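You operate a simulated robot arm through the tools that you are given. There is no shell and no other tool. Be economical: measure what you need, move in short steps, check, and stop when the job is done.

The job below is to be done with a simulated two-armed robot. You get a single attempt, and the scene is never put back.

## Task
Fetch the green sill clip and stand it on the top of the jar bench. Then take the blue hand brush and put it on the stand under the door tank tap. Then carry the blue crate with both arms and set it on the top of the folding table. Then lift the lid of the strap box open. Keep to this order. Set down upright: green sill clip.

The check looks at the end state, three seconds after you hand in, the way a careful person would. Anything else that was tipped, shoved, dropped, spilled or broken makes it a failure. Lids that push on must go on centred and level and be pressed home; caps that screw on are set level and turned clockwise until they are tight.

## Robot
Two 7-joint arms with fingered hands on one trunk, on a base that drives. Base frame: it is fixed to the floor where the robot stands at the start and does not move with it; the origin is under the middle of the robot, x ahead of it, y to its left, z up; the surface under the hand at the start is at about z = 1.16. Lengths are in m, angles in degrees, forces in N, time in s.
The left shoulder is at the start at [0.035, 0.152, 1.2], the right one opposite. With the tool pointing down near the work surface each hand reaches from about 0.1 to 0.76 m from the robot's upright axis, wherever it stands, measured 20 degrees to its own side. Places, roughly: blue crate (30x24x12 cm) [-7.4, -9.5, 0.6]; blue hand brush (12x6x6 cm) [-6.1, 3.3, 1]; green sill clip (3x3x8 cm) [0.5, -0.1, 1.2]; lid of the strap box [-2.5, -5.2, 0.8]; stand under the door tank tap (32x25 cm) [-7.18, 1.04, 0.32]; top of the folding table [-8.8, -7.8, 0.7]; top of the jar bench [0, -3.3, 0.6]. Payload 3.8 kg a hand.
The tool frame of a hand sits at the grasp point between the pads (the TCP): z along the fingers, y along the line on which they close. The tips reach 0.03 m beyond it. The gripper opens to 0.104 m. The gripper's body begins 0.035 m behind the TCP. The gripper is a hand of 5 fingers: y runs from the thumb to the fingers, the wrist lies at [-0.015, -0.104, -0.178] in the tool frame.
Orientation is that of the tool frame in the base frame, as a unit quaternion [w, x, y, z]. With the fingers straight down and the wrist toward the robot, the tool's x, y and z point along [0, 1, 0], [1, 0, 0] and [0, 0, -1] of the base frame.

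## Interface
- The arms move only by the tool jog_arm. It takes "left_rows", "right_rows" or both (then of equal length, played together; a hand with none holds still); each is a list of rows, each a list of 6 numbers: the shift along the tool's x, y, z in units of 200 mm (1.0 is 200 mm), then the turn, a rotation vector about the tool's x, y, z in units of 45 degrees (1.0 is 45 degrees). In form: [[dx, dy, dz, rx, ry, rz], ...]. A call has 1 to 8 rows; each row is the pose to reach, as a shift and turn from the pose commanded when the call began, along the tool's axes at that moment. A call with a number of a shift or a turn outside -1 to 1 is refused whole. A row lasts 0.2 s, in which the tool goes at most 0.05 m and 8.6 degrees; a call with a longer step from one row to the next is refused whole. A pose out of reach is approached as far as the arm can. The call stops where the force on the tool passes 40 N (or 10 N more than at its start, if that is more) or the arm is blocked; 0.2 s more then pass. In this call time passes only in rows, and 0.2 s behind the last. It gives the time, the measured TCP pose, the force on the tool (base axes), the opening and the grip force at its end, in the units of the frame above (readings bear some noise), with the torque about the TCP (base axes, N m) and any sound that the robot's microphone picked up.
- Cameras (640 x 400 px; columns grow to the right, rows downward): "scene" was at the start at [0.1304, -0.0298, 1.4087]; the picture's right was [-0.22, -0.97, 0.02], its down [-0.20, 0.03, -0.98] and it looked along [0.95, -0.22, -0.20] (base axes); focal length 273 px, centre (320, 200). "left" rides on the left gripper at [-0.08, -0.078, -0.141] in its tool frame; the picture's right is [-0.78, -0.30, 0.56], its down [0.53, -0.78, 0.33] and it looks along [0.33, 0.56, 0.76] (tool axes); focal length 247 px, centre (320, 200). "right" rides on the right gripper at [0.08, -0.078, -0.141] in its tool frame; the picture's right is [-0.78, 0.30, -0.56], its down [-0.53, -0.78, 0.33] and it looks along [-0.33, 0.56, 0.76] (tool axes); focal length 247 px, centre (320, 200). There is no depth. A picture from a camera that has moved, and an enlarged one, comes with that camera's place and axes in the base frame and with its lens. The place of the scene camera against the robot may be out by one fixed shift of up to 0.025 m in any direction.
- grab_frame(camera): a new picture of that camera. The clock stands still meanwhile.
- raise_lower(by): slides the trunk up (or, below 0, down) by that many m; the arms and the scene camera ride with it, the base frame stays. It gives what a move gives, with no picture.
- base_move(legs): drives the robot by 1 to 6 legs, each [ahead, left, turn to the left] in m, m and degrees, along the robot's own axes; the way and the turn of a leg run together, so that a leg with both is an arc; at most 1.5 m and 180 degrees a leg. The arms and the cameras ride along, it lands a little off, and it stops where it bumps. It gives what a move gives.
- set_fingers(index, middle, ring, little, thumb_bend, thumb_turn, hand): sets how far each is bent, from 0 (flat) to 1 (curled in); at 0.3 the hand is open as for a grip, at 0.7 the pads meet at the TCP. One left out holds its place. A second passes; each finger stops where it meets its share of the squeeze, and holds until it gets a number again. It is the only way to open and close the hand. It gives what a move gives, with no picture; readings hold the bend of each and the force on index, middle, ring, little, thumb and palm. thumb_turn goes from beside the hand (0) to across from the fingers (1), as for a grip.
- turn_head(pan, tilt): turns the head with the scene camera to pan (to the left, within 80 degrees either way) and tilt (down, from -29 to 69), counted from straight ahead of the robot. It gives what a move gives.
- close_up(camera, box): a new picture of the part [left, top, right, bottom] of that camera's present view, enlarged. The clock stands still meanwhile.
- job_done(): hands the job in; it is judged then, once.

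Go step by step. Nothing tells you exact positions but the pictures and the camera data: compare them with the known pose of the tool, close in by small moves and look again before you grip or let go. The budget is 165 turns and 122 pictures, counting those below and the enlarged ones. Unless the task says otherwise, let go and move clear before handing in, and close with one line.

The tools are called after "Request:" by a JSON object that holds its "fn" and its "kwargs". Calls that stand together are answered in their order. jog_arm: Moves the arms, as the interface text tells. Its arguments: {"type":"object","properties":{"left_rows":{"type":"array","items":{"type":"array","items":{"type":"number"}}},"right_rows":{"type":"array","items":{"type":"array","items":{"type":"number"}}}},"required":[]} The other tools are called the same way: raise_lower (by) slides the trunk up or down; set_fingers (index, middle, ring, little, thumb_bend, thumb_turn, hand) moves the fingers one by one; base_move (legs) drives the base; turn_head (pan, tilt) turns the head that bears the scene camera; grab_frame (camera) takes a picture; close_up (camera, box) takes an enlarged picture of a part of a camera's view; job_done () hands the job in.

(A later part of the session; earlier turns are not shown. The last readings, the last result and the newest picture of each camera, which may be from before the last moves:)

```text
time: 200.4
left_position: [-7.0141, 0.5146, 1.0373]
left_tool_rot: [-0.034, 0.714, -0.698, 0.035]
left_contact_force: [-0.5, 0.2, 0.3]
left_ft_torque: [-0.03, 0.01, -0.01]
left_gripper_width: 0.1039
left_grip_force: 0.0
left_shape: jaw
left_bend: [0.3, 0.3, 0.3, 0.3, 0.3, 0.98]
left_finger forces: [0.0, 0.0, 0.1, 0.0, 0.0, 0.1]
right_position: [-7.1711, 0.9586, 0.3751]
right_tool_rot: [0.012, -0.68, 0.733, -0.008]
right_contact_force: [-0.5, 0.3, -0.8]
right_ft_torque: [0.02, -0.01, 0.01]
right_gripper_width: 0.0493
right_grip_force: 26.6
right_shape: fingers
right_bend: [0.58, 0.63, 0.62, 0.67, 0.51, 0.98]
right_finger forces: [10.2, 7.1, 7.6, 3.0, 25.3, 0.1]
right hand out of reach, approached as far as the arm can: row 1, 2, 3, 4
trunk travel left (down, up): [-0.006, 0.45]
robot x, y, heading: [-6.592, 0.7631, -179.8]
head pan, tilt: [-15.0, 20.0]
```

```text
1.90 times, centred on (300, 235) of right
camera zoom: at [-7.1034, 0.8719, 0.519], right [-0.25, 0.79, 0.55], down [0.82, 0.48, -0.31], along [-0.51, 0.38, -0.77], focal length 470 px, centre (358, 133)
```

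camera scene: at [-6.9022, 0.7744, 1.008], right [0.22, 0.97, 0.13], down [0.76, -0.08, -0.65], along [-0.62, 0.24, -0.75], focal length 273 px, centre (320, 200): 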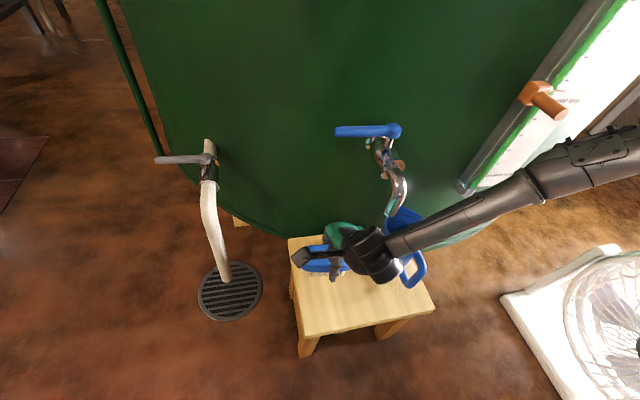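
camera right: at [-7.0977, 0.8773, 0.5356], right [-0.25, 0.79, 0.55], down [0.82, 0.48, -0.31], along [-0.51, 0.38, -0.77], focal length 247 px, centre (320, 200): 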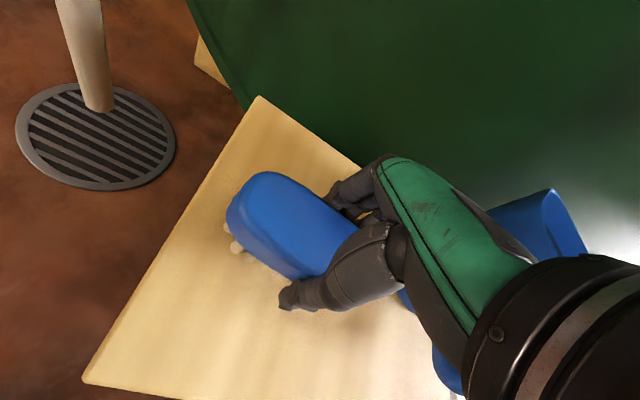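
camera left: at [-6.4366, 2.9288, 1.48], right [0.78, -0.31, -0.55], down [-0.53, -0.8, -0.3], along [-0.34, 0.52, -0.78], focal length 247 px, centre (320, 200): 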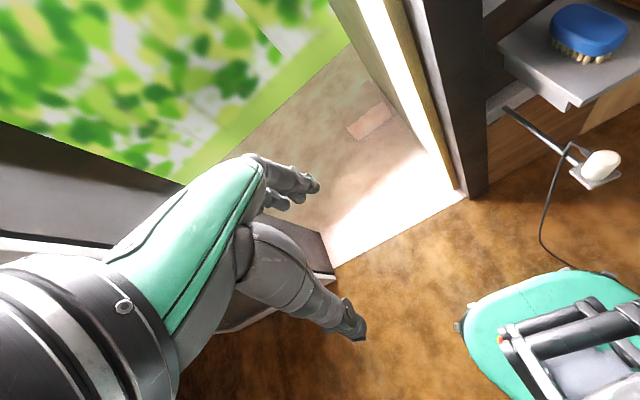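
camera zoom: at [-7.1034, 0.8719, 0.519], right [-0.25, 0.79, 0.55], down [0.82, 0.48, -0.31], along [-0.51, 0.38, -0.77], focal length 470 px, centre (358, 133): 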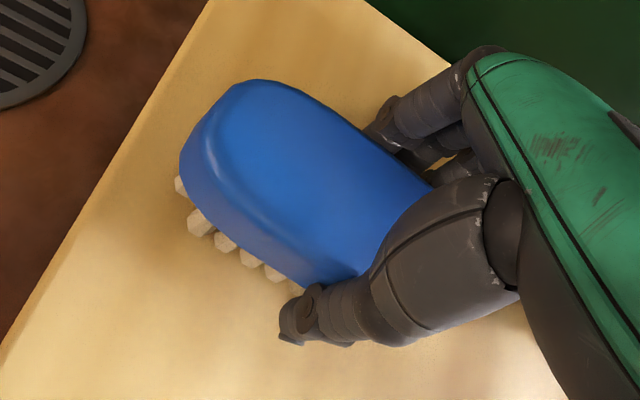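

The arm is at its lower limit with the brush about 1 cm above the stand. I'll use the last 6 mm of trunk travel.

Request:
{"fn": "raise_lower", "kwargs": {"by": -0.006}}

Request:
{"fn": "jog_arm", "kwargs": {"right_rows": [[0, 0.02, 0.03, 0, 0, 0], [0, 0.05, 0.05, 0, 0, 0]]}}

Request:
{"fn": "close_up", "kwargs": {"camera": "right", "box": [180, 130, 420, 340]}}

```text
time: 201.0
left_position: [-7.0132, 0.5144, 1.0288]
left_tool_rot: [-0.035, 0.713, -0.699, 0.035]
left_contact_force: [-0.8, 0.3, -0.1]
left_ft_torque: [0.02, 0.0, 0.01]
left_gripper_width: 0.1035
left_grip_force: 0.1
left_shape: jaw
left_bend: [0.3, 0.3, 0.3, 0.3, 0.3, 0.98]
left_finger forces: [0.0, 0.1, 0.0, 0.1, 0.0, 0.0]
right_position: [-7.1712, 0.957, 0.3715]
right_tool_rot: [0.009, -0.679, 0.734, -0.008]
right_contact_force: [2.9, 1.2, 27.3]
right_ft_torque: [0.26, 0.21, 0.03]
right_gripper_width: 0.0491
right_grip_force: 27.5
right_shape: fingers
right_bend: [0.59, 0.64, 0.63, 0.69, 0.53, 0.98]
right_finger forces: [9.5, 7.1, 5.1, 3.4, 30.3, 0.1]
trunk travel left (down, up): [0.0, 0.456]
robot x, y, heading: [-6.5915, 0.7615, -179.6]
head pan, tilt: [-15.0, 20.0]
```

```text
time: 201.5
left_position: [-7.0134, 0.5147, 1.0285]
left_tool_rot: [-0.035, 0.713, -0.7, 0.035]
left_contact_force: [0.6, 0.0, 0.0]
left_ft_torque: [-0.03, -0.02, 0.01]
left_gripper_width: 0.1036
left_grip_force: 0.1
left_shape: jaw
left_bend: [0.3, 0.3, 0.3, 0.3, 0.3, 0.98]
left_finger forces: [0.0, 0.1, 0.0, 0.0, 0.0, 0.0]
right_position: [-7.1759, 0.9564, 0.3638]
right_tool_rot: [0.01, -0.68, 0.733, -0.008]
right_contact_force: [10.7, 2.5, 28.4]
right_ft_torque: [0.29, -0.12, 0.0]
right_gripper_width: 0.0462
right_grip_force: 26.3
right_shape: fingers
right_bend: [0.62, 0.65, 0.66, 0.69, 0.53, 1.0]
right_finger forces: [8.4, 5.3, 4.1, 3.3, 31.7, 0.0]
trunk travel left (down, up): [0.0, 0.456]
robot x, y, heading: [-6.5905, 0.7621, -179.3]
head pan, tilt: [-15.0, 20.0]
stopped in row 2 (right hand): the force on the tool passed its limit at 44 N (the readings are from after the stop); the commanded pose is now the measured one
```

```text
1.90 times, centred on (300, 235) of right
camera zoom: at [-7.1086, 0.8697, 0.5078], right [-0.25, 0.79, 0.55], down [0.82, 0.48, -0.31], along [-0.51, 0.38, -0.77], focal length 470 px, centre (358, 133)
```

zoom: 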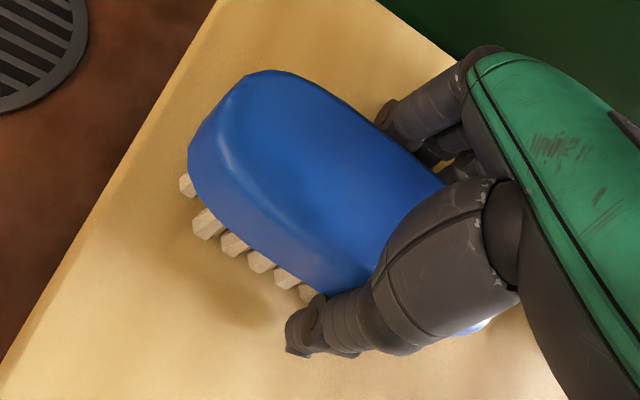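

It is in contact now, pressing at about 28 N. I'll ease up 5 mm and release.

Request:
{"fn": "jog_arm", "kwargs": {"right_rows": [[0, 0, -0.025, 0, 0, 0]]}}

Request:
{"fn": "set_fingers", "kwargs": {"hand": "right", "index": 0.5, "middle": 0.5, "ring": 0.5, "little": 0.5, "thumb_bend": 0.42}}

Request:
{"fn": "set_fingers", "kwargs": {"hand": "right", "index": 0.35, "middle": 0.35, "ring": 0.35, "little": 0.35, "thumb_bend": 0.3}}

Request:
{"fn": "close_up", "kwargs": {"camera": "right", "box": [180, 130, 420, 340]}}

```text
time: 201.9
left_position: [-7.0165, 0.5149, 1.0258]
left_tool_rot: [-0.037, 0.713, -0.699, 0.036]
left_contact_force: [0.0, -0.1, -0.2]
left_ft_torque: [-0.01, -0.05, 0.03]
left_gripper_width: 0.1037
left_grip_force: 0.1
left_shape: jaw
left_bend: [0.3, 0.3, 0.3, 0.3, 0.3, 0.98]
left_finger forces: [0.0, 0.0, 0.0, 0.0, 0.1, 0.0]
right_position: [-7.1761, 0.9558, 0.3663]
right_tool_rot: [0.012, -0.68, 0.733, -0.008]
right_contact_force: [1.6, 0.9, 10.4]
right_ft_torque: [0.14, 0.01, 0.04]
right_gripper_width: 0.0465
right_grip_force: 25.0
right_shape: fingers
right_bend: [0.61, 0.65, 0.65, 0.69, 0.53, 1.0]
right_finger forces: [10.6, 6.1, 5.0, 2.6, 26.0, 0.1]
trunk travel left (down, up): [0.0, 0.456]
robot x, y, heading: [-6.5939, 0.7649, -179.5]
head pan, tilt: [-15.0, 20.0]
```

```text
time: 202.9
left_position: [-7.0166, 0.5145, 1.0271]
left_tool_rot: [-0.036, 0.713, -0.699, 0.036]
left_contact_force: [-0.5, 0.7, -0.5]
left_ft_torque: [0.02, 0.0, 0.01]
left_gripper_width: 0.1037
left_grip_force: 0.1
left_shape: jaw
left_bend: [0.3, 0.3, 0.3, 0.3, 0.3, 0.98]
left_finger forces: [0.1, 0.0, 0.1, 0.1, 0.1, 0.1]
right_position: [-7.1747, 0.9552, 0.3655]
right_tool_rot: [0.013, -0.68, 0.733, -0.01]
right_contact_force: [1.3, -0.3, 1.9]
right_ft_torque: [0.01, 0.04, -0.02]
right_gripper_width: 0.0623
right_grip_force: 1.5
right_shape: fingers
right_bend: [0.5, 0.51, 0.5, 0.5, 0.42, 0.99]
right_finger forces: [0.0, 1.7, 0.1, 0.0, 0.8, 0.0]
trunk travel left (down, up): [0.0, 0.456]
robot x, y, heading: [-6.5925, 0.7598, -179.6]
head pan, tilt: [-15.0, 20.0]
```

```text
time: 203.9
left_position: [-7.0191, 0.5137, 1.0276]
left_tool_rot: [-0.036, 0.713, -0.699, 0.036]
left_contact_force: [-0.3, 1.1, 0.7]
left_ft_torque: [0.0, -0.01, -0.02]
left_gripper_width: 0.1037
left_grip_force: 0.0
left_shape: jaw
left_bend: [0.3, 0.3, 0.3, 0.3, 0.3, 0.98]
left_finger forces: [0.1, 0.0, 0.0, 0.1, 0.0, 0.0]
right_position: [-7.1754, 0.9551, 0.3652]
right_tool_rot: [0.013, -0.68, 0.733, -0.009]
right_contact_force: [-0.5, 0.7, -0.4]
right_ft_torque: [0.0, 0.0, 0.0]
right_gripper_width: 0.0969
right_grip_force: 0.8
right_shape: fingers
right_bend: [0.35, 0.35, 0.35, 0.35, 0.3, 0.98]
right_finger forces: [0.1, 0.1, 0.0, 0.0, 0.3, 0.0]
trunk travel left (down, up): [0.0, 0.456]
robot x, y, heading: [-6.5906, 0.7586, -179.9]
head pan, tilt: [-15.0, 20.0]
```

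```text
1.90 times, centred on (300, 235) of right
camera zoom: at [-7.1094, 0.8694, 0.5092], right [-0.25, 0.79, 0.55], down [0.82, 0.48, -0.31], along [-0.51, 0.38, -0.78], focal length 470 px, centre (358, 133)
```

zoom: 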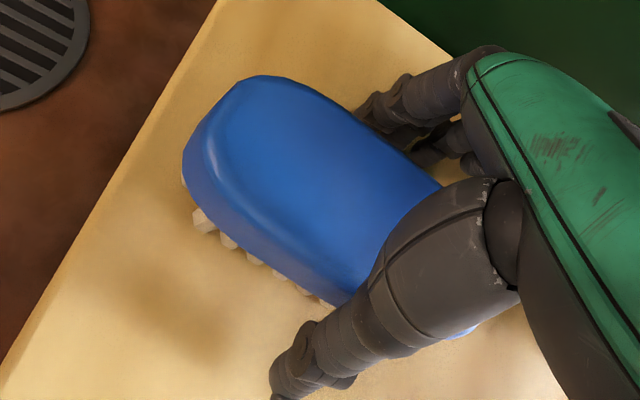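

Released, and the brush sits flat. I'll lift straight up 8 cm, then back and up.

Request:
{"fn": "jog_arm", "kwargs": {"right_rows": [[0, 0, -0.15, 0, 0, 0], [0, 0, -0.35, 0, 0, 0], [0, -0.05, -0.5, 0, 0, 0], [0, -0.15, -0.65, 0, 0, 0], [0, -0.2, -0.85, 0, 0, 0], [0, -0.2, -1.0, 0, 0, 0]]}}

Request:
{"fn": "jog_arm", "kwargs": {"right_rows": [[0, -0.1, -0.15, 0, 0, 0], [0, -0.15, -0.35, 0, 0, 0], [0, -0.15, -0.55, 0, 0, 0], [0, -0.15, -0.75, 0, 0, 0]]}}

Request:
{"fn": "grab_frame", "kwargs": {"camera": "scene"}}

```text
time: 205.3
left_position: [-7.0176, 0.5153, 1.0283]
left_tool_rot: [-0.036, 0.713, -0.699, 0.036]
left_contact_force: [0.0, -0.2, 0.9]
left_ft_torque: [0.02, -0.02, 0.0]
left_gripper_width: 0.1039
left_grip_force: 0.0
left_shape: jaw
left_bend: [0.3, 0.3, 0.3, 0.3, 0.3, 0.98]
left_finger forces: [0.0, 0.0, 0.0, 0.1, 0.1, 0.0]
right_position: [-7.1408, 0.9523, 0.5668]
right_tool_rot: [0.013, -0.68, 0.733, -0.009]
right_contact_force: [0.0, -0.4, -0.3]
right_ft_torque: [0.0, -0.02, 0.02]
right_gripper_width: 0.0968
right_grip_force: 0.1
right_shape: fingers
right_bend: [0.35, 0.35, 0.35, 0.35, 0.3, 0.98]
right_finger forces: [0.0, 0.1, 0.1, 0.0, 0.0, 0.1]
trunk travel left (down, up): [0.0, 0.456]
robot x, y, heading: [-6.5887, 0.7578, -179.6]
head pan, tilt: [-15.0, 20.0]
```

```text
time: 206.3
left_position: [-7.0161, 0.5146, 1.0276]
left_tool_rot: [-0.037, 0.713, -0.699, 0.037]
left_contact_force: [0.4, 0.1, 0.0]
left_ft_torque: [-0.01, -0.01, 0.03]
left_gripper_width: 0.1035
left_grip_force: 0.0
left_shape: jaw
left_bend: [0.3, 0.3, 0.3, 0.3, 0.3, 0.98]
left_finger forces: [0.0, 0.1, 0.0, 0.0, 0.0, 0.0]
right_position: [-7.1169, 0.9494, 0.7203]
right_tool_rot: [0.012, -0.68, 0.733, -0.009]
right_contact_force: [1.1, 0.4, 0.5]
right_ft_torque: [-0.02, -0.01, 0.01]
right_gripper_width: 0.0969
right_grip_force: 0.1
right_shape: fingers
right_bend: [0.35, 0.35, 0.35, 0.35, 0.3, 0.98]
right_finger forces: [0.0, 0.0, 0.0, 0.0, 0.1, 0.0]
trunk travel left (down, up): [0.0, 0.456]
robot x, y, heading: [-6.594, 0.7602, -179.6]
head pan, tilt: [-15.0, 20.0]
```

```text
49 pictures are left
camera scene: at [-6.9056, 0.7741, 0.9985], right [0.22, 0.97, 0.13], down [0.77, -0.08, -0.64], along [-0.61, 0.24, -0.76], focal length 273 px, centre (320, 200)
```

scene: 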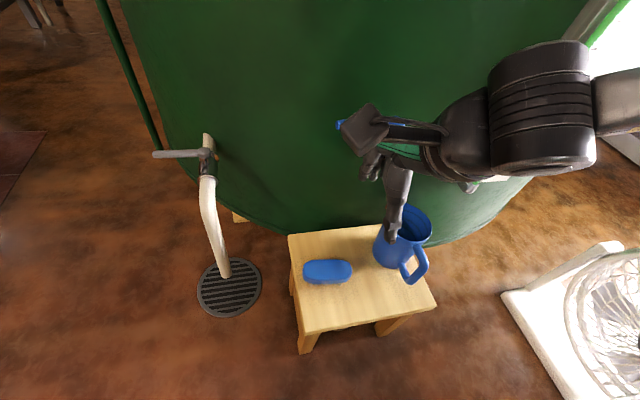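

The brush lies on the stand beside the cup and everything is intact. I'll back off, raise the trunk and turn south toward the crate.

Request:
{"fn": "base_move", "kwargs": {"legs": [[-0.7, 0, 0]]}}

Request:
{"fn": "raise_lower", "kwargs": {"by": 0.27}}

Request:
{"fn": "base_move", "kwargs": {"legs": [[0, 0, 90]]}}

Request:
{"fn": "turn_head", "kwargs": {"pan": 0, "tilt": 15}}

Request:
{"fn": "grab_frame", "kwargs": {"camera": "scene"}}

```text
time: 210.1
left_position: [-6.3178, 0.5185, 1.0272]
left_tool_rot: [-0.036, 0.717, -0.695, 0.036]
left_contact_force: [0.6, 0.7, -0.1]
left_ft_torque: [0.03, 0.02, 0.02]
left_gripper_width: 0.1036
left_grip_force: 0.1
left_shape: jaw
left_bend: [0.3, 0.3, 0.3, 0.3, 0.3, 0.98]
left_finger forces: [0.1, 0.1, 0.0, 0.0, 0.1, 0.0]
right_position: [-6.4221, 0.954, 0.7195]
right_tool_rot: [0.011, -0.685, 0.729, -0.009]
right_contact_force: [0.9, -0.4, -0.6]
right_ft_torque: [0.02, -0.02, 0.02]
right_gripper_width: 0.0968
right_grip_force: 0.0
right_shape: fingers
right_bend: [0.35, 0.35, 0.35, 0.35, 0.3, 0.98]
right_finger forces: [0.1, 0.0, 0.1, 0.0, 0.1, 0.0]
trunk travel left (down, up): [0.0, 0.456]
robot x, y, heading: [-5.8938, 0.7677, -179.0]
head pan, tilt: [-15.0, 20.0]
```

```text
time: 212.9
left_position: [-6.3178, 0.5183, 1.296]
left_tool_rot: [-0.038, 0.717, -0.695, 0.037]
left_contact_force: [0.4, -0.2, -0.8]
left_ft_torque: [-0.02, 0.0, 0.0]
left_gripper_width: 0.1037
left_grip_force: 0.2
left_shape: jaw
left_bend: [0.3, 0.3, 0.3, 0.3, 0.3, 0.98]
left_finger forces: [0.1, 0.0, 0.0, 0.0, 0.1, 0.0]
right_position: [-6.4221, 0.9534, 0.9895]
right_tool_rot: [0.012, -0.685, 0.728, -0.01]
right_contact_force: [-0.7, 0.2, 0.4]
right_ft_torque: [-0.03, 0.01, 0.0]
right_gripper_width: 0.0966
right_grip_force: 0.2
right_shape: fingers
right_bend: [0.35, 0.35, 0.35, 0.35, 0.3, 0.98]
right_finger forces: [0.1, 0.1, 0.0, 0.0, 0.1, 0.1]
trunk travel left (down, up): [-0.27, 0.186]
robot x, y, heading: [-5.8962, 0.7714, -178.9]
head pan, tilt: [-15.0, 20.0]
```

```text
time: 217.1
left_position: [-5.6489, 0.3457, 1.2976]
left_tool_rot: [-0.052, 0.999, 0.009, 0.0]
left_contact_force: [-0.3, 0.2, -0.2]
left_ft_torque: [0.0, 0.02, -0.01]
left_gripper_width: 0.1035
left_grip_force: 0.0
left_shape: jaw
left_bend: [0.3, 0.3, 0.3, 0.3, 0.3, 0.98]
left_finger forces: [0.0, 0.1, 0.0, 0.1, 0.1, 0.1]
right_position: [-6.0845, 0.2466, 0.9903]
right_tool_rot: [-0.016, 0.999, -0.038, -0.001]
right_contact_force: [0.0, -0.1, -0.1]
right_ft_torque: [0.01, 0.01, 0.01]
right_gripper_width: 0.0967
right_grip_force: 0.1
right_shape: fingers
right_bend: [0.35, 0.35, 0.35, 0.35, 0.3, 0.98]
right_finger forces: [0.0, 0.0, 0.1, 0.1, 0.0, 0.0]
trunk travel left (down, up): [-0.27, 0.186]
robot x, y, heading: [-5.8907, 0.7751, -89.6]
head pan, tilt: [-15.0, 20.0]
```

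```text
time: 217.8
left_position: [-5.6494, 0.3444, 1.2971]
left_tool_rot: [-0.052, 0.999, 0.009, 0.0]
left_contact_force: [-0.4, -0.5, 0.2]
left_ft_torque: [0.02, -0.03, 0.01]
left_gripper_width: 0.1034
left_grip_force: 0.2
left_shape: jaw
left_bend: [0.3, 0.3, 0.3, 0.3, 0.3, 0.98]
left_finger forces: [0.1, 0.0, 0.1, 0.1, 0.0, 0.1]
right_position: [-6.0844, 0.2453, 0.9904]
right_tool_rot: [-0.016, 0.999, -0.038, -0.002]
right_contact_force: [-0.7, 0.7, 0.4]
right_ft_torque: [0.01, 0.0, 0.04]
right_gripper_width: 0.0967
right_grip_force: 0.1
right_shape: fingers
right_bend: [0.35, 0.35, 0.35, 0.35, 0.3, 0.98]
right_finger forces: [0.0, 0.1, 0.0, 0.0, 0.0, 0.0]
trunk travel left (down, up): [-0.27, 0.186]
robot x, y, heading: [-5.8918, 0.77, -89.5]
head pan, tilt: [0.0, 15.0]
```

```text
48 pictures are left
camera scene: at [-5.8963, 0.6248, 1.3891], right [-1.0, 0.0, 0.0], down [0.0, 0.35, -0.94], along [0.0, -0.94, -0.35], focal length 273 px, centre (320, 200)
```

scene: 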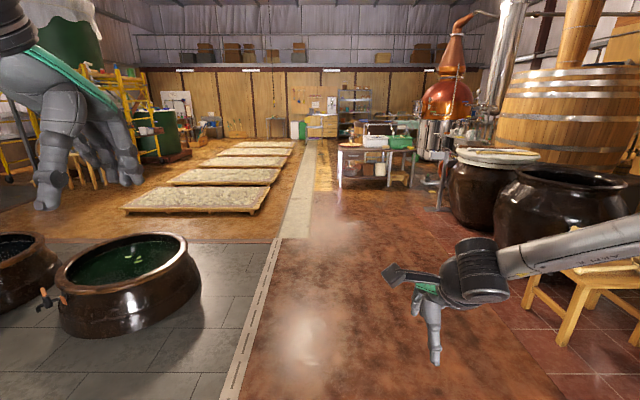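

There's an open lane south between the drying beds (x > -5.2) and the table (x < -6.2). I'll drive along x about -5.7.

Request:
{"fn": "base_move", "kwargs": {"legs": [[0, 0, -0.5], [1.4, 0.19, 0], [1.5, 0, 0]]}}

Request:
{"fn": "grab_frame", "kwargs": {"camera": "scene"}}

```text
time: 232.4
left_position: [-5.4681, -2.598, 1.2975]
left_tool_rot: [-0.051, 0.999, 0.005, 0.001]
left_contact_force: [-0.6, -0.6, -0.7]
left_ft_torque: [0.02, 0.01, 0.01]
left_gripper_width: 0.1038
left_grip_force: 0.0
left_shape: jaw
left_bend: [0.3, 0.3, 0.3, 0.3, 0.3, 0.98]
left_finger forces: [0.0, 0.0, 0.0, 0.1, 0.1, 0.0]
right_position: [-5.905, -2.6949, 0.9903]
right_tool_rot: [-0.016, 0.999, -0.042, -0.002]
right_contact_force: [0.1, -0.1, 0.1]
right_ft_torque: [0.02, -0.01, 0.01]
right_gripper_width: 0.097
right_grip_force: 0.0
right_shape: fingers
right_bend: [0.35, 0.35, 0.35, 0.35, 0.3, 0.98]
right_finger forces: [0.1, 0.1, 0.0, 0.0, 0.0, 0.0]
trunk travel left (down, up): [-0.27, 0.186]
robot x, y, heading: [-5.7118, -2.1696, -89.9]
head pan, tilt: [0.0, 15.0]
```

```text
47 pictures are left
camera scene: at [-5.7139, -2.3162, 1.3892], right [-1.0, 0.0, 0.0], down [0.0, 0.35, -0.94], along [0.0, -0.94, -0.35], focal length 273 px, centre (320, 200)
```

scene: 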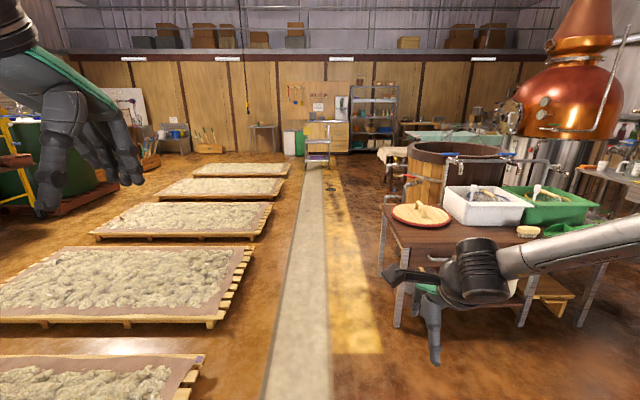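

The lane stays clear. The folding table (teal) and a shelf rack are on the right at the back, and the crate is probably on the rack. I'll continue.

Request:
{"fn": "base_move", "kwargs": {"legs": [[1.5, 0, 0], [1.5, 0, 0], [1.2, 0, 0]]}}

Request:
{"fn": "turn_head", "kwargs": {"pan": -35, "tilt": 15}}

Request:
{"fn": "grab_frame", "kwargs": {"camera": "scene"}}

```text
time: 252.7
left_position: [-5.5013, -6.835, 1.2972]
left_tool_rot: [-0.051, 0.999, -0.012, 0.002]
left_contact_force: [0.4, -0.6, 0.8]
left_ft_torque: [0.02, -0.01, -0.03]
left_gripper_width: 0.1036
left_grip_force: 0.1
left_shape: jaw
left_bend: [0.3, 0.3, 0.3, 0.3, 0.3, 0.98]
left_finger forces: [0.0, 0.0, 0.1, 0.1, 0.0, 0.0]
right_position: [-5.9417, -6.9161, 0.9902]
right_tool_rot: [-0.015, 0.998, -0.059, -0.001]
right_contact_force: [0.1, -1.2, -0.5]
right_ft_torque: [-0.01, 0.01, 0.0]
right_gripper_width: 0.097
right_grip_force: 0.1
right_shape: fingers
right_bend: [0.35, 0.35, 0.35, 0.35, 0.3, 0.98]
right_finger forces: [0.0, 0.1, 0.0, 0.1, 0.0, 0.1]
trunk travel left (down, up): [-0.27, 0.186]
robot x, y, heading: [-5.7274, -6.4011, -92.1]
head pan, tilt: [0.0, 15.0]
```

```text
time: 253.7
left_position: [-5.5021, -6.8345, 1.2976]
left_tool_rot: [-0.052, 0.999, -0.011, 0.002]
left_contact_force: [-0.6, 0.7, -0.7]
left_ft_torque: [-0.01, 0.01, -0.01]
left_gripper_width: 0.1039
left_grip_force: 0.1
left_shape: jaw
left_bend: [0.3, 0.3, 0.3, 0.3, 0.3, 0.98]
left_finger forces: [0.0, 0.1, 0.0, 0.0, 0.1, 0.0]
right_position: [-5.9421, -6.9164, 0.99]
right_tool_rot: [-0.015, 0.998, -0.058, -0.001]
right_contact_force: [0.3, 0.1, -0.7]
right_ft_torque: [0.01, 0.0, 0.02]
right_gripper_width: 0.0968
right_grip_force: 0.0
right_shape: fingers
right_bend: [0.35, 0.35, 0.35, 0.35, 0.3, 0.98]
right_finger forces: [0.0, 0.1, 0.1, 0.0, 0.0, 0.0]
trunk travel left (down, up): [-0.27, 0.186]
robot x, y, heading: [-5.7313, -6.4005, -91.8]
head pan, tilt: [-35.0, 15.0]
```

```text
46 pictures are left
camera scene: at [-5.7907, -6.5271, 1.3907], right [-0.8, 0.6, 0.05], down [0.16, 0.3, -0.94], along [-0.58, -0.74, -0.33], focal length 273 px, centre (320, 200)
```

scene: 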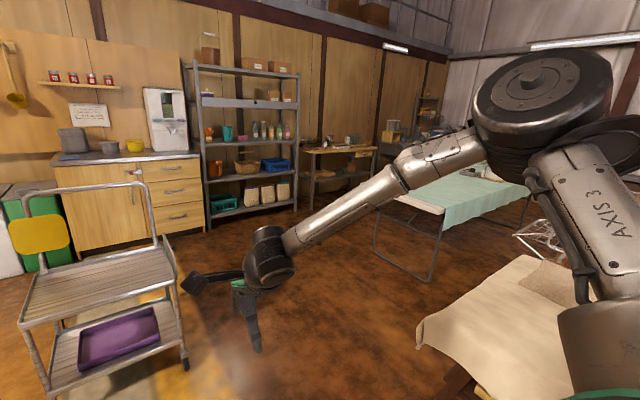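

The crate is on the rack's second-lowest shelf, and the folding table with the cloth is to the right of it. I'll drive between the tub and the cart to stand in front of the rack.

Request:
{"fn": "base_move", "kwargs": {"legs": [[0, 0, 1.8], [0.7, -0.42, 0], [0.7, -0.6, 0], [0.45, -0.3, 0]]}}

Request:
{"fn": "turn_head", "kwargs": {"pan": -15, "tilt": 28}}

Request:
{"fn": "grab_frame", "kwargs": {"camera": "scene"}}

```text
time: 265.7
left_position: [-6.8114, -8.6845, 1.2972]
left_tool_rot: [-0.052, 0.999, 0.013, 0.0]
left_contact_force: [-1.0, 0.3, -0.2]
left_ft_torque: [-0.02, -0.02, 0.02]
left_gripper_width: 0.1038
left_grip_force: 0.0
left_shape: jaw
left_bend: [0.3, 0.3, 0.3, 0.3, 0.3, 0.98]
left_finger forces: [0.0, 0.2, 0.0, 0.1, 0.0, 0.1]
right_position: [-7.2472, -8.7873, 0.9904]
right_tool_rot: [-0.014, 0.999, -0.033, -0.002]
right_contact_force: [0.2, 0.3, -0.3]
right_ft_torque: [0.02, 0.01, -0.03]
right_gripper_width: 0.0966
right_grip_force: 0.1
right_shape: fingers
right_bend: [0.35, 0.35, 0.35, 0.35, 0.3, 0.98]
right_finger forces: [0.0, 0.0, 0.0, 0.0, 0.1, 0.0]
trunk travel left (down, up): [-0.27, 0.186]
robot x, y, heading: [-7.0665, -8.2643, -88.7]
head pan, tilt: [-35.0, 15.0]
```

```text
time: 266.5
left_position: [-6.812, -8.6849, 1.2972]
left_tool_rot: [-0.051, 0.999, 0.013, 0.001]
left_contact_force: [0.0, 0.3, 0.7]
left_ft_torque: [0.01, -0.01, 0.0]
left_gripper_width: 0.1038
left_grip_force: 0.1
left_shape: jaw
left_bend: [0.3, 0.3, 0.3, 0.3, 0.3, 0.98]
left_finger forces: [0.1, 0.0, 0.0, 0.0, 0.0, 0.0]
right_position: [-7.2466, -8.7879, 0.9896]
right_tool_rot: [-0.015, 0.999, -0.033, -0.002]
right_contact_force: [0.5, -0.3, -0.3]
right_ft_torque: [-0.02, 0.0, -0.01]
right_gripper_width: 0.097
right_grip_force: 0.1
right_shape: fingers
right_bend: [0.35, 0.35, 0.35, 0.35, 0.3, 0.98]
right_finger forces: [0.0, 0.0, 0.0, 0.1, 0.0, 0.0]
trunk travel left (down, up): [-0.27, 0.186]
robot x, y, heading: [-7.062, -8.2612, -89.4]
head pan, tilt: [-15.0, 28.0]
```

```text
45 pictures are left
camera scene: at [-7.0866, -8.401, 1.3687], right [-0.97, 0.24, 0.02], down [0.11, 0.53, -0.84], along [-0.22, -0.81, -0.55], focal length 273 px, centre (320, 200)
```

scene: 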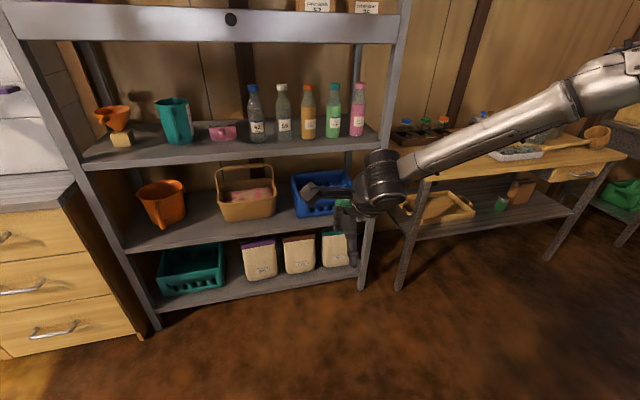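

The crate sits between the tan basket and the rack's right post. I'll move the right hand out of the view and zoom.

Request:
{"fn": "jog_arm", "kwargs": {"right_rows": [[0, 0, -0.2, 0, 0, 0], [0, -0.1, -0.4, 0, 0, 0], [0, -0.2, -0.6, 0, 0, 0], [-0.1, -0.3, -0.8, 0, 0, 0], [-0.2, -0.4, -1.0, 0, 0, 0]]}}

Request:
{"fn": "close_up", "kwargs": {"camera": "scene", "box": [180, 120, 400, 310]}}

```text
time: 267.7
left_position: [-6.813, -8.6833, 1.2976]
left_tool_rot: [-0.051, 0.999, 0.014, 0.001]
left_contact_force: [1.4, 0.1, 1.1]
left_ft_torque: [-0.06, -0.02, 0.0]
left_gripper_width: 0.1035
left_grip_force: 0.1
left_shape: jaw
left_bend: [0.3, 0.3, 0.3, 0.3, 0.3, 0.98]
left_finger forces: [0.0, 0.0, 0.0, 0.0, 0.1, 0.0]
right_position: [-7.282, -8.7083, 1.1984]
right_tool_rot: [-0.015, 0.999, -0.033, -0.002]
right_contact_force: [-0.5, 1.2, -0.4]
right_ft_torque: [0.0, 0.02, -0.04]
right_gripper_width: 0.0971
right_grip_force: 0.0
right_shape: fingers
right_bend: [0.35, 0.35, 0.35, 0.35, 0.3, 0.98]
right_finger forces: [0.0, 0.1, 0.0, 0.1, 0.1, 0.0]
trunk travel left (down, up): [-0.27, 0.186]
robot x, y, heading: [-7.0626, -8.2633, -88.8]
head pan, tilt: [-15.0, 28.0]
```

```text
2.11 times, centred on (290, 215) of scene
camera zoom: at [-7.0874, -8.3991, 1.3689], right [-0.97, 0.24, 0.02], down [0.11, 0.53, -0.84], along [-0.22, -0.81, -0.55], focal length 575 px, centre (383, 168)
```

zoom: 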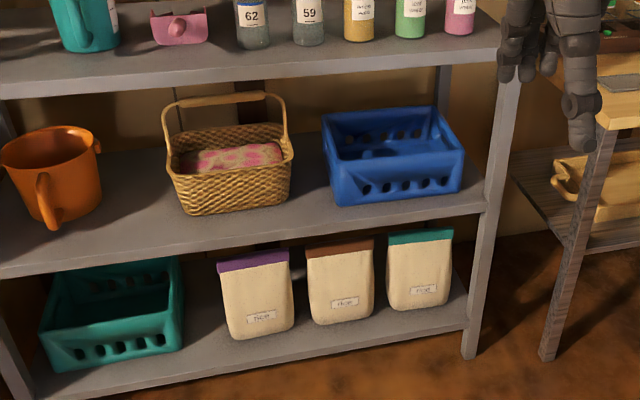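

The open-top crate (30 cm along x) is about 8 cm behind the shelf's front edge and close to the right post. My plan is to grip its front wall with both hands, draw it out partway by backing the base, then re-grip the side walls. First I'll pull the hands in a bit and get in front.

Request:
{"fn": "jog_arm", "kwargs": {"left_rows": [[0, -0.2, 0, 0, 0, 0], [0, -0.3, 0, 0, 0, 0]], "right_rows": [[0, -0.2, 0, 0, 0, 0], [0, -0.3, 0, 0, 0, 0]]}}

Request:
{"fn": "base_move", "kwargs": {"legs": [[0.4, 0, -1], [0.17, -0.36, 0]]}}

Request:
{"fn": "turn_head", "kwargs": {"pan": 0, "tilt": 40}}

Request:
{"fn": "grab_frame", "kwargs": {"camera": "scene"}}

```text
time: 268.3
left_position: [-6.8141, -8.6219, 1.3031]
left_tool_rot: [-0.05, 0.999, 0.014, 0.0]
left_contact_force: [0.7, -0.6, 0.6]
left_ft_torque: [-0.08, -0.02, -0.02]
left_gripper_width: 0.1037
left_grip_force: 0.0
left_shape: jaw
left_bend: [0.3, 0.3, 0.3, 0.3, 0.3, 0.98]
left_finger forces: [0.0, 0.0, 0.0, 0.1, 0.0, 0.1]
right_position: [-7.2775, -8.6502, 1.1978]
right_tool_rot: [-0.014, 0.999, -0.034, -0.002]
right_contact_force: [0.4, 0.0, -0.8]
right_ft_torque: [0.02, -0.04, 0.0]
right_gripper_width: 0.0967
right_grip_force: 0.1
right_shape: fingers
right_bend: [0.35, 0.35, 0.35, 0.35, 0.3, 0.98]
right_finger forces: [0.0, 0.1, 0.0, 0.0, 0.0, 0.0]
trunk travel left (down, up): [-0.27, 0.186]
robot x, y, heading: [-7.063, -8.2622, -89.0]
head pan, tilt: [-15.0, 28.0]
```

```text
time: 272.9
left_position: [-7.172, -9.2122, 1.3029]
left_tool_rot: [-0.051, 0.999, 0.008, 0.0]
left_contact_force: [-0.8, 0.5, -0.3]
left_ft_torque: [0.02, 0.02, -0.01]
left_gripper_width: 0.1035
left_grip_force: 0.0
left_shape: jaw
left_bend: [0.3, 0.3, 0.3, 0.3, 0.3, 0.98]
left_finger forces: [0.1, 0.0, 0.0, 0.0, 0.1, 0.0]
right_position: [-7.6379, -9.2338, 1.1973]
right_tool_rot: [-0.016, 0.999, -0.04, -0.002]
right_contact_force: [-0.5, -0.6, 0.2]
right_ft_torque: [0.01, -0.02, 0.0]
right_gripper_width: 0.0967
right_grip_force: 0.0
right_shape: fingers
right_bend: [0.35, 0.35, 0.35, 0.35, 0.3, 0.98]
right_finger forces: [0.0, 0.1, 0.0, 0.1, 0.0, 0.1]
trunk travel left (down, up): [-0.27, 0.186]
robot x, y, heading: [-7.4162, -8.8457, -89.8]
head pan, tilt: [-15.0, 28.0]
```

```text
time: 273.7
left_position: [-7.174, -9.212, 1.3018]
left_tool_rot: [-0.052, 0.999, 0.008, 0.001]
left_contact_force: [-0.4, 0.1, -0.1]
left_ft_torque: [-0.01, 0.0, -0.03]
left_gripper_width: 0.1035
left_grip_force: 0.2
left_shape: jaw
left_bend: [0.3, 0.3, 0.3, 0.3, 0.3, 0.98]
left_finger forces: [0.0, 0.0, 0.0, 0.1, 0.0, 0.0]
right_position: [-7.6379, -9.2352, 1.1966]
right_tool_rot: [-0.015, 0.999, -0.039, -0.003]
right_contact_force: [-0.2, 0.2, -0.4]
right_ft_torque: [-0.02, 0.03, 0.02]
right_gripper_width: 0.0965
right_grip_force: 0.1
right_shape: fingers
right_bend: [0.35, 0.35, 0.35, 0.35, 0.3, 0.98]
right_finger forces: [0.0, 0.0, 0.1, 0.0, 0.0, 0.0]
trunk travel left (down, up): [-0.27, 0.186]
robot x, y, heading: [-7.4189, -8.848, -90.0]
head pan, tilt: [0.0, 40.0]
```

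```text
43 pictures are left
camera scene: at [-7.4199, -8.9804, 1.3505], right [-1.0, 0.0, 0.0], down [0.0, 0.71, -0.7], along [0.0, -0.7, -0.71], focal length 273 px, centre (320, 200)
```

scene: 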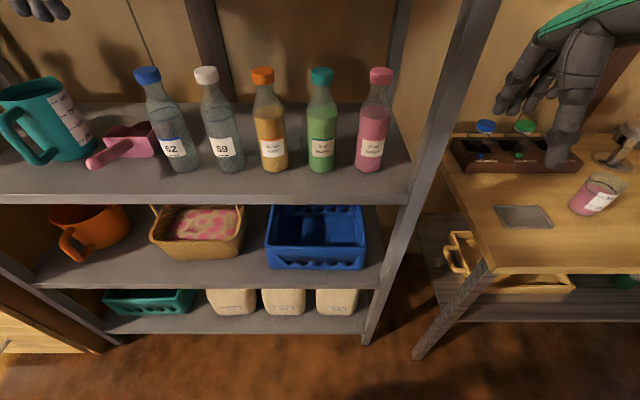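

Measured: the crate front wall is at y about -9.47, x -7.26 to -7.56, rim z about 0.65. The shelf front edge is at y -9.39, and the underside of the shelf above is at about z 0.92. I'll lower the trunk and bring both hands in front at crate height.

Request:
{"fn": "raise_lower", "kwargs": {"by": -0.25}}

Request:
{"fn": "jog_arm", "kwargs": {"left_rows": [[-0.15, 0.05, 0.15, 0, 0, 0], [-0.3, 0.05, 0.35, 0, 0, 0], [-0.45, 0.05, 0.55, 0, 0, 0], [-0.6, 0.05, 0.75, 0, 0, 0], [-0.75, 0.05, 0.9, 0, 0, 0]], "right_rows": [[0.15, 0.05, 0.1, 0, 0, 0], [0.3, 0.1, 0.2, 0, 0, 0], [0.45, 0.15, 0.3, 0, 0, 0], [0.6, 0.15, 0.4, 0, 0, 0], [0.7, 0.15, 0.45, 0, 0, 0]]}}

Request:
{"fn": "grab_frame", "kwargs": {"camera": "scene"}}

```text
time: 276.3
left_position: [-7.1737, -9.2412, 1.0217]
left_tool_rot: [-0.09, 0.996, 0.009, 0.0]
left_contact_force: [0.7, -0.3, 1.4]
left_ft_torque: [-0.01, -0.02, -0.01]
left_gripper_width: 0.1038
left_grip_force: 0.0
left_shape: jaw
left_bend: [0.3, 0.3, 0.3, 0.3, 0.3, 0.98]
left_finger forces: [0.1, 0.1, 0.0, 0.0, 0.0, 0.1]
right_position: [-7.637, -9.2349, 0.9474]
right_tool_rot: [-0.016, 0.999, -0.039, -0.002]
right_contact_force: [-0.7, -0.4, -0.2]
right_ft_torque: [0.03, -0.01, 0.02]
right_gripper_width: 0.0966
right_grip_force: 0.1
right_shape: fingers
right_bend: [0.35, 0.35, 0.35, 0.35, 0.3, 0.98]
right_finger forces: [0.1, 0.1, 0.0, 0.0, 0.1, 0.0]
trunk travel left (down, up): [-0.02, 0.436]
robot x, y, heading: [-7.4157, -8.8479, -89.9]
head pan, tilt: [0.0, 40.0]
```

```text
time: 277.7
left_position: [-7.3266, -9.2334, 0.8499]
left_tool_rot: [-0.099, 0.995, 0.025, -0.008]
left_contact_force: [-0.5, 0.6, -0.3]
left_ft_torque: [-0.02, 0.02, -0.01]
left_gripper_width: 0.1038
left_grip_force: 0.1
left_shape: jaw
left_bend: [0.3, 0.3, 0.3, 0.3, 0.3, 0.98]
left_finger forces: [0.0, 0.0, 0.1, 0.0, 0.0, 0.0]
left hand out of reach, approached as far as the arm can: row 5
right_position: [-7.5261, -9.2866, 0.8402]
right_tool_rot: [-0.047, 0.994, -0.095, 0.006]
right_contact_force: [-0.6, -0.1, 0.4]
right_ft_torque: [0.0, 0.0, -0.02]
right_gripper_width: 0.0968
right_grip_force: 0.1
right_shape: fingers
right_bend: [0.35, 0.35, 0.35, 0.35, 0.3, 0.98]
right_finger forces: [0.0, 0.0, 0.0, 0.0, 0.1, 0.1]
trunk travel left (down, up): [-0.02, 0.436]
robot x, y, heading: [-7.4215, -8.8459, -89.5]
head pan, tilt: [0.0, 40.0]
stopped in row 5 (right hand): the arm was blocked; the commanded pose is now the measured one
```

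```text
42 pictures are left
camera scene: at [-7.3972, -9.1092, 0.9973], right [-0.95, -0.27, -0.14], down [-0.24, 0.96, -0.15], along [0.18, -0.11, -0.98], focal length 273 px, centre (320, 200)
```

scene: 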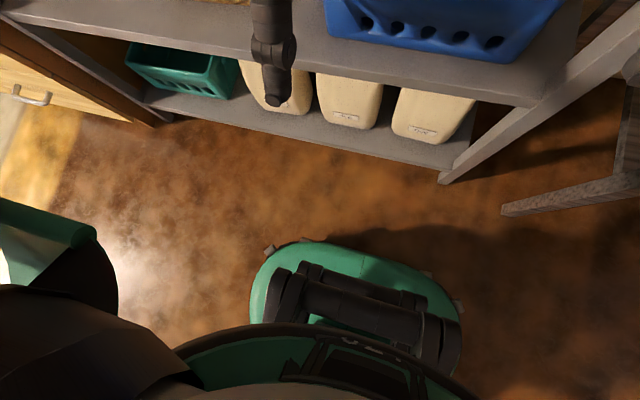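

The right hand's camera block touched the robot's own head, because with a full lean the head sits too far forward. I'll spread the hands and raise the trunk to a middle height.

Request:
{"fn": "jog_arm", "kwargs": {"left_rows": [[0.2, 0, 0, 0, 0, 0], [0.4, 0, 0, 0, 0, 0], [0.6, 0, 0, 0, 0, 0]], "right_rows": [[-0.2, 0.05, 0, 0, 0, 0], [-0.4, 0.05, 0, 0, 0, 0], [-0.6, 0.05, 0, 0, 0, 0]]}}

Request:
{"fn": "raise_lower", "kwargs": {"by": 0.13}}

Request:
{"fn": "turn_head", "kwargs": {"pan": 0, "tilt": 35}}

Request:
{"fn": "grab_frame", "kwargs": {"camera": "scene"}}

```text
time: 278.5
left_position: [-7.2114, -9.2448, 0.8676]
left_tool_rot: [-0.095, 0.995, 0.016, -0.003]
left_contact_force: [-0.3, -0.2, 0.7]
left_ft_torque: [-0.02, 0.04, 0.0]
left_gripper_width: 0.104
left_grip_force: 0.1
left_shape: jaw
left_bend: [0.3, 0.3, 0.3, 0.3, 0.3, 0.98]
left_finger forces: [0.0, 0.1, 0.0, 0.0, 0.0, 0.0]
left hand out of reach, approached as far as the arm can: row 1, 2, 3
right_position: [-7.6454, -9.2846, 0.8493]
right_tool_rot: [-0.046, 0.995, -0.089, 0.002]
right_contact_force: [-0.1, -0.9, 0.1]
right_ft_torque: [0.01, -0.05, 0.0]
right_gripper_width: 0.0971
right_grip_force: 0.0
right_shape: fingers
right_bend: [0.35, 0.35, 0.35, 0.35, 0.3, 0.98]
right_finger forces: [0.0, 0.0, 0.0, 0.0, 0.0, 0.0]
right hand out of reach, approached as far as the arm can: row 2, 3
trunk travel left (down, up): [-0.02, 0.436]
robot x, y, heading: [-7.4191, -8.8445, -89.8]
head pan, tilt: [0.0, 40.0]
```

```text
time: 280.0
left_position: [-7.2071, -9.2465, 0.9945]
left_tool_rot: [-0.096, 0.995, 0.016, -0.004]
left_contact_force: [-0.3, 0.0, -0.7]
left_ft_torque: [0.0, 0.0, -0.01]
left_gripper_width: 0.1035
left_grip_force: 0.1
left_shape: jaw
left_bend: [0.3, 0.3, 0.3, 0.3, 0.3, 0.98]
left_finger forces: [0.0, 0.0, 0.1, 0.1, 0.0, 0.1]
right_position: [-7.6438, -9.2872, 0.9759]
right_tool_rot: [-0.046, 0.995, -0.089, 0.001]
right_contact_force: [0.0, 0.5, 0.1]
right_ft_torque: [-0.01, 0.01, -0.01]
right_gripper_width: 0.097
right_grip_force: 0.0
right_shape: fingers
right_bend: [0.35, 0.35, 0.35, 0.35, 0.3, 0.98]
right_finger forces: [0.0, 0.0, 0.0, 0.0, 0.0, 0.1]
trunk travel left (down, up): [-0.15, 0.306]
robot x, y, heading: [-7.418, -8.8464, -89.7]
head pan, tilt: [0.0, 40.0]
```

```text
time: 280.7
left_position: [-7.2075, -9.2461, 0.9942]
left_tool_rot: [-0.094, 0.995, 0.017, -0.004]
left_contact_force: [0.1, 0.6, 0.3]
left_ft_torque: [-0.03, 0.0, 0.02]
left_gripper_width: 0.1037
left_grip_force: 0.1
left_shape: jaw
left_bend: [0.3, 0.3, 0.3, 0.3, 0.3, 0.98]
left_finger forces: [0.0, 0.1, 0.1, 0.0, 0.0, 0.0]
right_position: [-7.6448, -9.2873, 0.9788]
right_tool_rot: [-0.045, 0.995, -0.088, 0.0]
right_contact_force: [-0.2, 0.6, 1.0]
right_ft_torque: [-0.01, -0.02, 0.02]
right_gripper_width: 0.0967
right_grip_force: 0.0
right_shape: fingers
right_bend: [0.35, 0.35, 0.35, 0.35, 0.3, 0.98]
right_finger forces: [0.1, 0.0, 0.0, 0.0, 0.0, 0.0]
trunk travel left (down, up): [-0.15, 0.306]
robot x, y, heading: [-7.4186, -8.8466, -89.8]
head pan, tilt: [0.0, 35.0]
```

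```text
41 pictures are left
camera scene: at [-7.4192, -9.0476, 1.2093], right [-1.0, 0.0, 0.0], down [0.0, 0.76, -0.65], along [0.0, -0.65, -0.76], focal length 273 px, centre (320, 200)
```

scene: 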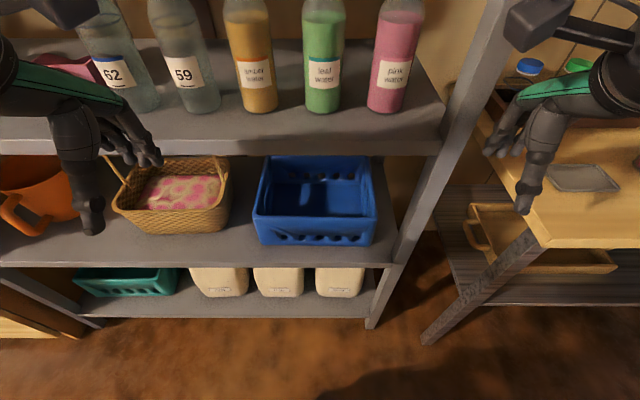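

The view is clear now and the geometry is consistent: front wall y -9.465, gap to the right post 3.6 cm. I'll use the right hand alone to draw the crate forward by its front wall centre, moving the left hand aside first.

Request:
{"fn": "jog_arm", "kwargs": {"left_rows": [[0.15, 0, 0, 0, 0, 0], [0.3, 0, 0, 0, 0, 0], [0.45, 0, 0, 0, 0, 0], [0.55, 0, 0, 0, 0, 0]], "right_rows": [[0.15, -0.03, 0.16, -0.11, 0, -0.055], [0.3, -0.06, 0.32, -0.22, 0, -0.11], [0.45, -0.09, 0.48, -0.33, 0, -0.165], [0.59, -0.115, 0.64, -0.45, 0, -0.22]]}}

Request:
{"fn": "jog_arm", "kwargs": {"right_rows": [[0.15, 0, 0.15, 0, 0, 0], [0.3, 0, 0.3, 0, 0, 0], [0.45, 0, 0.45, 0, 0, 0], [0.575, 0, 0.58, 0, 0, 0]]}}

Request:
{"fn": "grab_frame", "kwargs": {"camera": "scene"}}

```text
time: 281.7
left_position: [-7.1003, -9.2438, 0.9927]
left_tool_rot: [-0.097, 0.995, 0.016, -0.006]
left_contact_force: [0.3, 0.1, -0.2]
left_ft_torque: [0.04, 0.05, 0.01]
left_gripper_width: 0.1038
left_grip_force: 0.1
left_shape: jaw
left_bend: [0.3, 0.3, 0.3, 0.3, 0.3, 0.98]
left_finger forces: [0.0, 0.0, 0.0, 0.1, 0.0, 0.1]
right_position: [-7.5162, -9.287, 0.8437]
right_tool_rot: [0.131, 0.991, -0.003, -0.01]
right_contact_force: [-0.4, -0.2, 0.2]
right_ft_torque: [0.03, -0.04, -0.04]
right_gripper_width: 0.0967
right_grip_force: 0.0
right_shape: fingers
right_bend: [0.35, 0.35, 0.35, 0.35, 0.3, 0.98]
right_finger forces: [0.0, 0.0, 0.0, 0.0, 0.0, 0.0]
right hand out of reach, approached as far as the arm can: row 2, 3, 4
trunk travel left (down, up): [-0.15, 0.306]
robot x, y, heading: [-7.4181, -8.8465, -89.5]
head pan, tilt: [0.0, 35.0]
```

```text
time: 282.7
left_position: [-7.0992, -9.2419, 0.9927]
left_tool_rot: [-0.095, 0.995, 0.017, -0.004]
left_contact_force: [-0.2, 0.0, 0.2]
left_ft_torque: [0.03, 0.01, 0.01]
left_gripper_width: 0.1038
left_grip_force: 0.1
left_shape: jaw
left_bend: [0.3, 0.3, 0.3, 0.3, 0.3, 0.98]
left_finger forces: [0.1, 0.0, 0.1, 0.0, 0.0, 0.0]
right_position: [-7.4792, -9.3184, 0.7796]
right_tool_rot: [0.131, 0.991, -0.002, -0.009]
right_contact_force: [0.3, 0.0, 1.2]
right_ft_torque: [-0.01, 0.0, 0.02]
right_gripper_width: 0.0968
right_grip_force: 0.0
right_shape: fingers
right_bend: [0.35, 0.35, 0.35, 0.35, 0.3, 0.98]
right_finger forces: [0.1, 0.0, 0.0, 0.1, 0.1, 0.0]
right hand out of reach, approached as far as the arm can: row 2, 3, 4
trunk travel left (down, up): [-0.15, 0.306]
robot x, y, heading: [-7.418, -8.8454, -89.9]
head pan, tilt: [0.0, 35.0]
```

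```text
40 pictures are left
camera scene: at [-7.419, -9.0478, 1.2093], right [-1.0, 0.0, 0.0], down [0.0, 0.76, -0.65], along [0.0, -0.65, -0.76], focal length 273 px, centre (320, 200)
```

scene: 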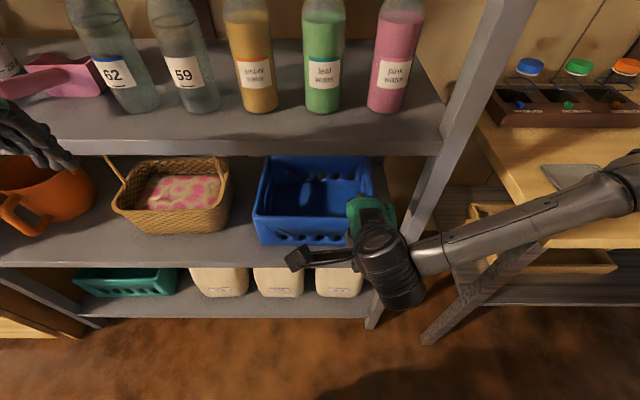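

The arm is cramped reaching the midline, so I'll shift the base left about 20 cm to give the right arm a natural reach at the crate's centre.

Request:
{"fn": "base_move", "kwargs": {"legs": [[-0.1, 0, 0], [0, 0.19, 0]]}}

Request:
{"fn": "jog_arm", "kwargs": {"right_rows": [[-0.15, 0, 0.05, 0, 0, 0], [-0.3, 0, 0.08, 0, 0, 0], [-0.4, 0.1, 0.08, 0, 0, 0]]}}

Request:
{"fn": "grab_frame", "kwargs": {"camera": "scene"}}

```text
time: 285.0
left_position: [-6.9047, -9.143, 0.9924]
left_tool_rot: [-0.095, 0.995, 0.015, -0.004]
left_contact_force: [-0.3, 0.9, 0.0]
left_ft_torque: [0.02, 0.01, 0.01]
left_gripper_width: 0.1039
left_grip_force: 0.0
left_shape: jaw
left_bend: [0.3, 0.3, 0.3, 0.3, 0.3, 0.98]
left_finger forces: [0.0, 0.0, 0.1, 0.0, 0.0, 0.0]
right_position: [-7.2844, -9.2177, 0.7805]
right_tool_rot: [0.13, 0.991, -0.004, -0.01]
right_contact_force: [1.0, -0.2, 0.2]
right_ft_torque: [0.0, 0.02, 0.0]
right_gripper_width: 0.0972
right_grip_force: 0.1
right_shape: fingers
right_bend: [0.35, 0.35, 0.35, 0.35, 0.3, 0.98]
right_finger forces: [0.1, 0.0, 0.0, 0.1, 0.0, 0.0]
trunk travel left (down, up): [-0.15, 0.306]
robot x, y, heading: [-7.2227, -8.7436, -90.1]
head pan, tilt: [0.0, 35.0]
```

```text
time: 285.8
left_position: [-6.9035, -9.1429, 0.9917]
left_tool_rot: [-0.095, 0.995, 0.015, -0.004]
left_contact_force: [-0.1, -0.2, -0.2]
left_ft_torque: [0.03, 0.03, -0.03]
left_gripper_width: 0.1038
left_grip_force: 0.0
left_shape: jaw
left_bend: [0.3, 0.3, 0.3, 0.3, 0.3, 0.98]
left_finger forces: [0.1, 0.0, 0.0, 0.0, 0.0, 0.0]
right_position: [-7.365, -9.2397, 0.7697]
right_tool_rot: [0.13, 0.991, -0.004, -0.01]
right_contact_force: [-1.0, 0.2, -0.6]
right_ft_torque: [0.01, -0.03, -0.01]
right_gripper_width: 0.0968
right_grip_force: 0.1
right_shape: fingers
right_bend: [0.35, 0.35, 0.35, 0.35, 0.3, 0.98]
right_finger forces: [0.0, 0.0, 0.0, 0.1, 0.0, 0.0]
trunk travel left (down, up): [-0.15, 0.306]
robot x, y, heading: [-7.2202, -8.7458, -90.0]
head pan, tilt: [0.0, 35.0]
```

```text
39 pictures are left
camera scene: at [-7.2235, -8.9474, 1.2094], right [-1.0, 0.0, 0.0], down [0.0, 0.76, -0.66], along [0.0, -0.66, -0.76], focal length 273 px, centre (320, 200)
```

scene: 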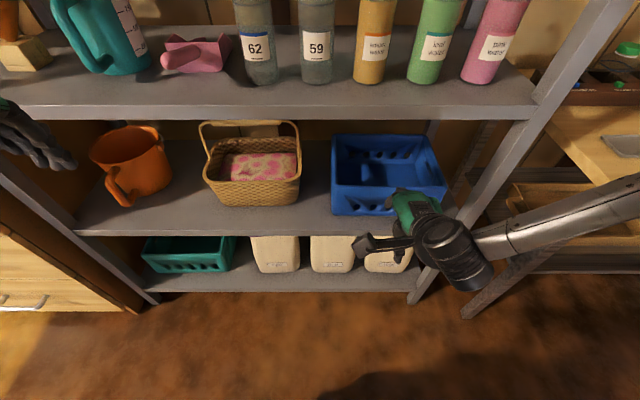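

Much better reach. I'll move the fingers in over the front rim, staying under the upper shelf.

Request:
{"fn": "jog_arm", "kwargs": {"right_rows": [[-0.05, 0.2, 0.12, 0, 0, 0], [-0.1, 0.4, 0.22, 0, 0, 0], [-0.15, 0.6, 0.32, 0, 0, 0], [-0.2, 0.8, 0.42, 0, 0, 0], [-0.225, 1.0, 0.48, 0, 0, 0]]}}

Request:
{"fn": "grab_frame", "kwargs": {"camera": "right"}}

Request:
{"fn": "close_up", "kwargs": {"camera": "scene", "box": [300, 100, 500, 300]}}

```text
time: 287.0
left_position: [-6.9044, -9.1429, 0.9924]
left_tool_rot: [-0.095, 0.995, 0.015, -0.004]
left_contact_force: [0.2, 0.4, -0.5]
left_ft_torque: [0.02, 0.01, 0.01]
left_gripper_width: 0.1038
left_grip_force: 0.0
left_shape: jaw
left_bend: [0.3, 0.3, 0.3, 0.3, 0.3, 0.98]
left_finger forces: [0.0, 0.0, 0.0, 0.1, 0.1, 0.1]
right_position: [-7.4229, -9.4452, 0.7406]
right_tool_rot: [0.13, 0.991, -0.002, -0.01]
right_contact_force: [0.3, -0.5, 0.3]
right_ft_torque: [0.01, -0.01, 0.01]
right_gripper_width: 0.0968
right_grip_force: 0.0
right_shape: fingers
right_bend: [0.35, 0.35, 0.35, 0.35, 0.3, 0.98]
right_finger forces: [0.0, 0.0, 0.1, 0.0, 0.1, 0.1]
right hand out of reach, approached as far as the arm can: row 5
trunk travel left (down, up): [-0.15, 0.306]
robot x, y, heading: [-7.2228, -8.7478, -89.8]
head pan, tilt: [0.0, 35.0]
```

```text
38 pictures are left
camera right: at [-7.3409, -9.3333, 0.856], right [-0.77, -0.14, 0.63], down [-0.54, 0.67, -0.51], along [-0.35, -0.73, -0.59], focal length 247 px, centre (320, 200)
```

right: 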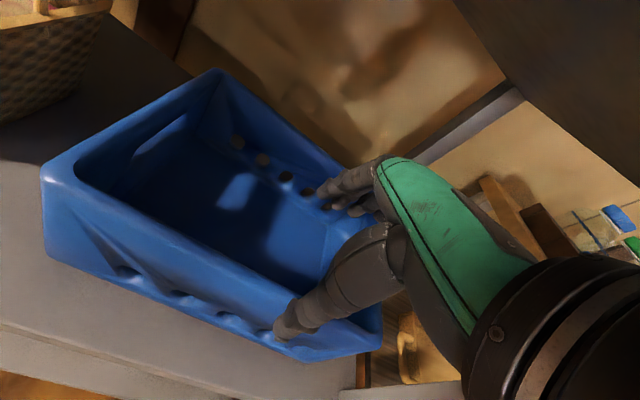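

```text
2.00 times, centred on (400, 200) of scene
camera zoom: at [-7.2235, -8.9471, 1.2095], right [-1.0, 0.0, 0.0], down [0.0, 0.76, -0.66], along [0.0, -0.66, -0.76], focal length 547 px, centre (160, 200)
```

zoom: 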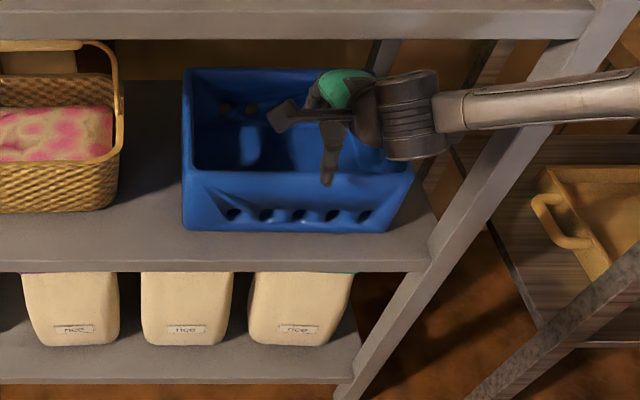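

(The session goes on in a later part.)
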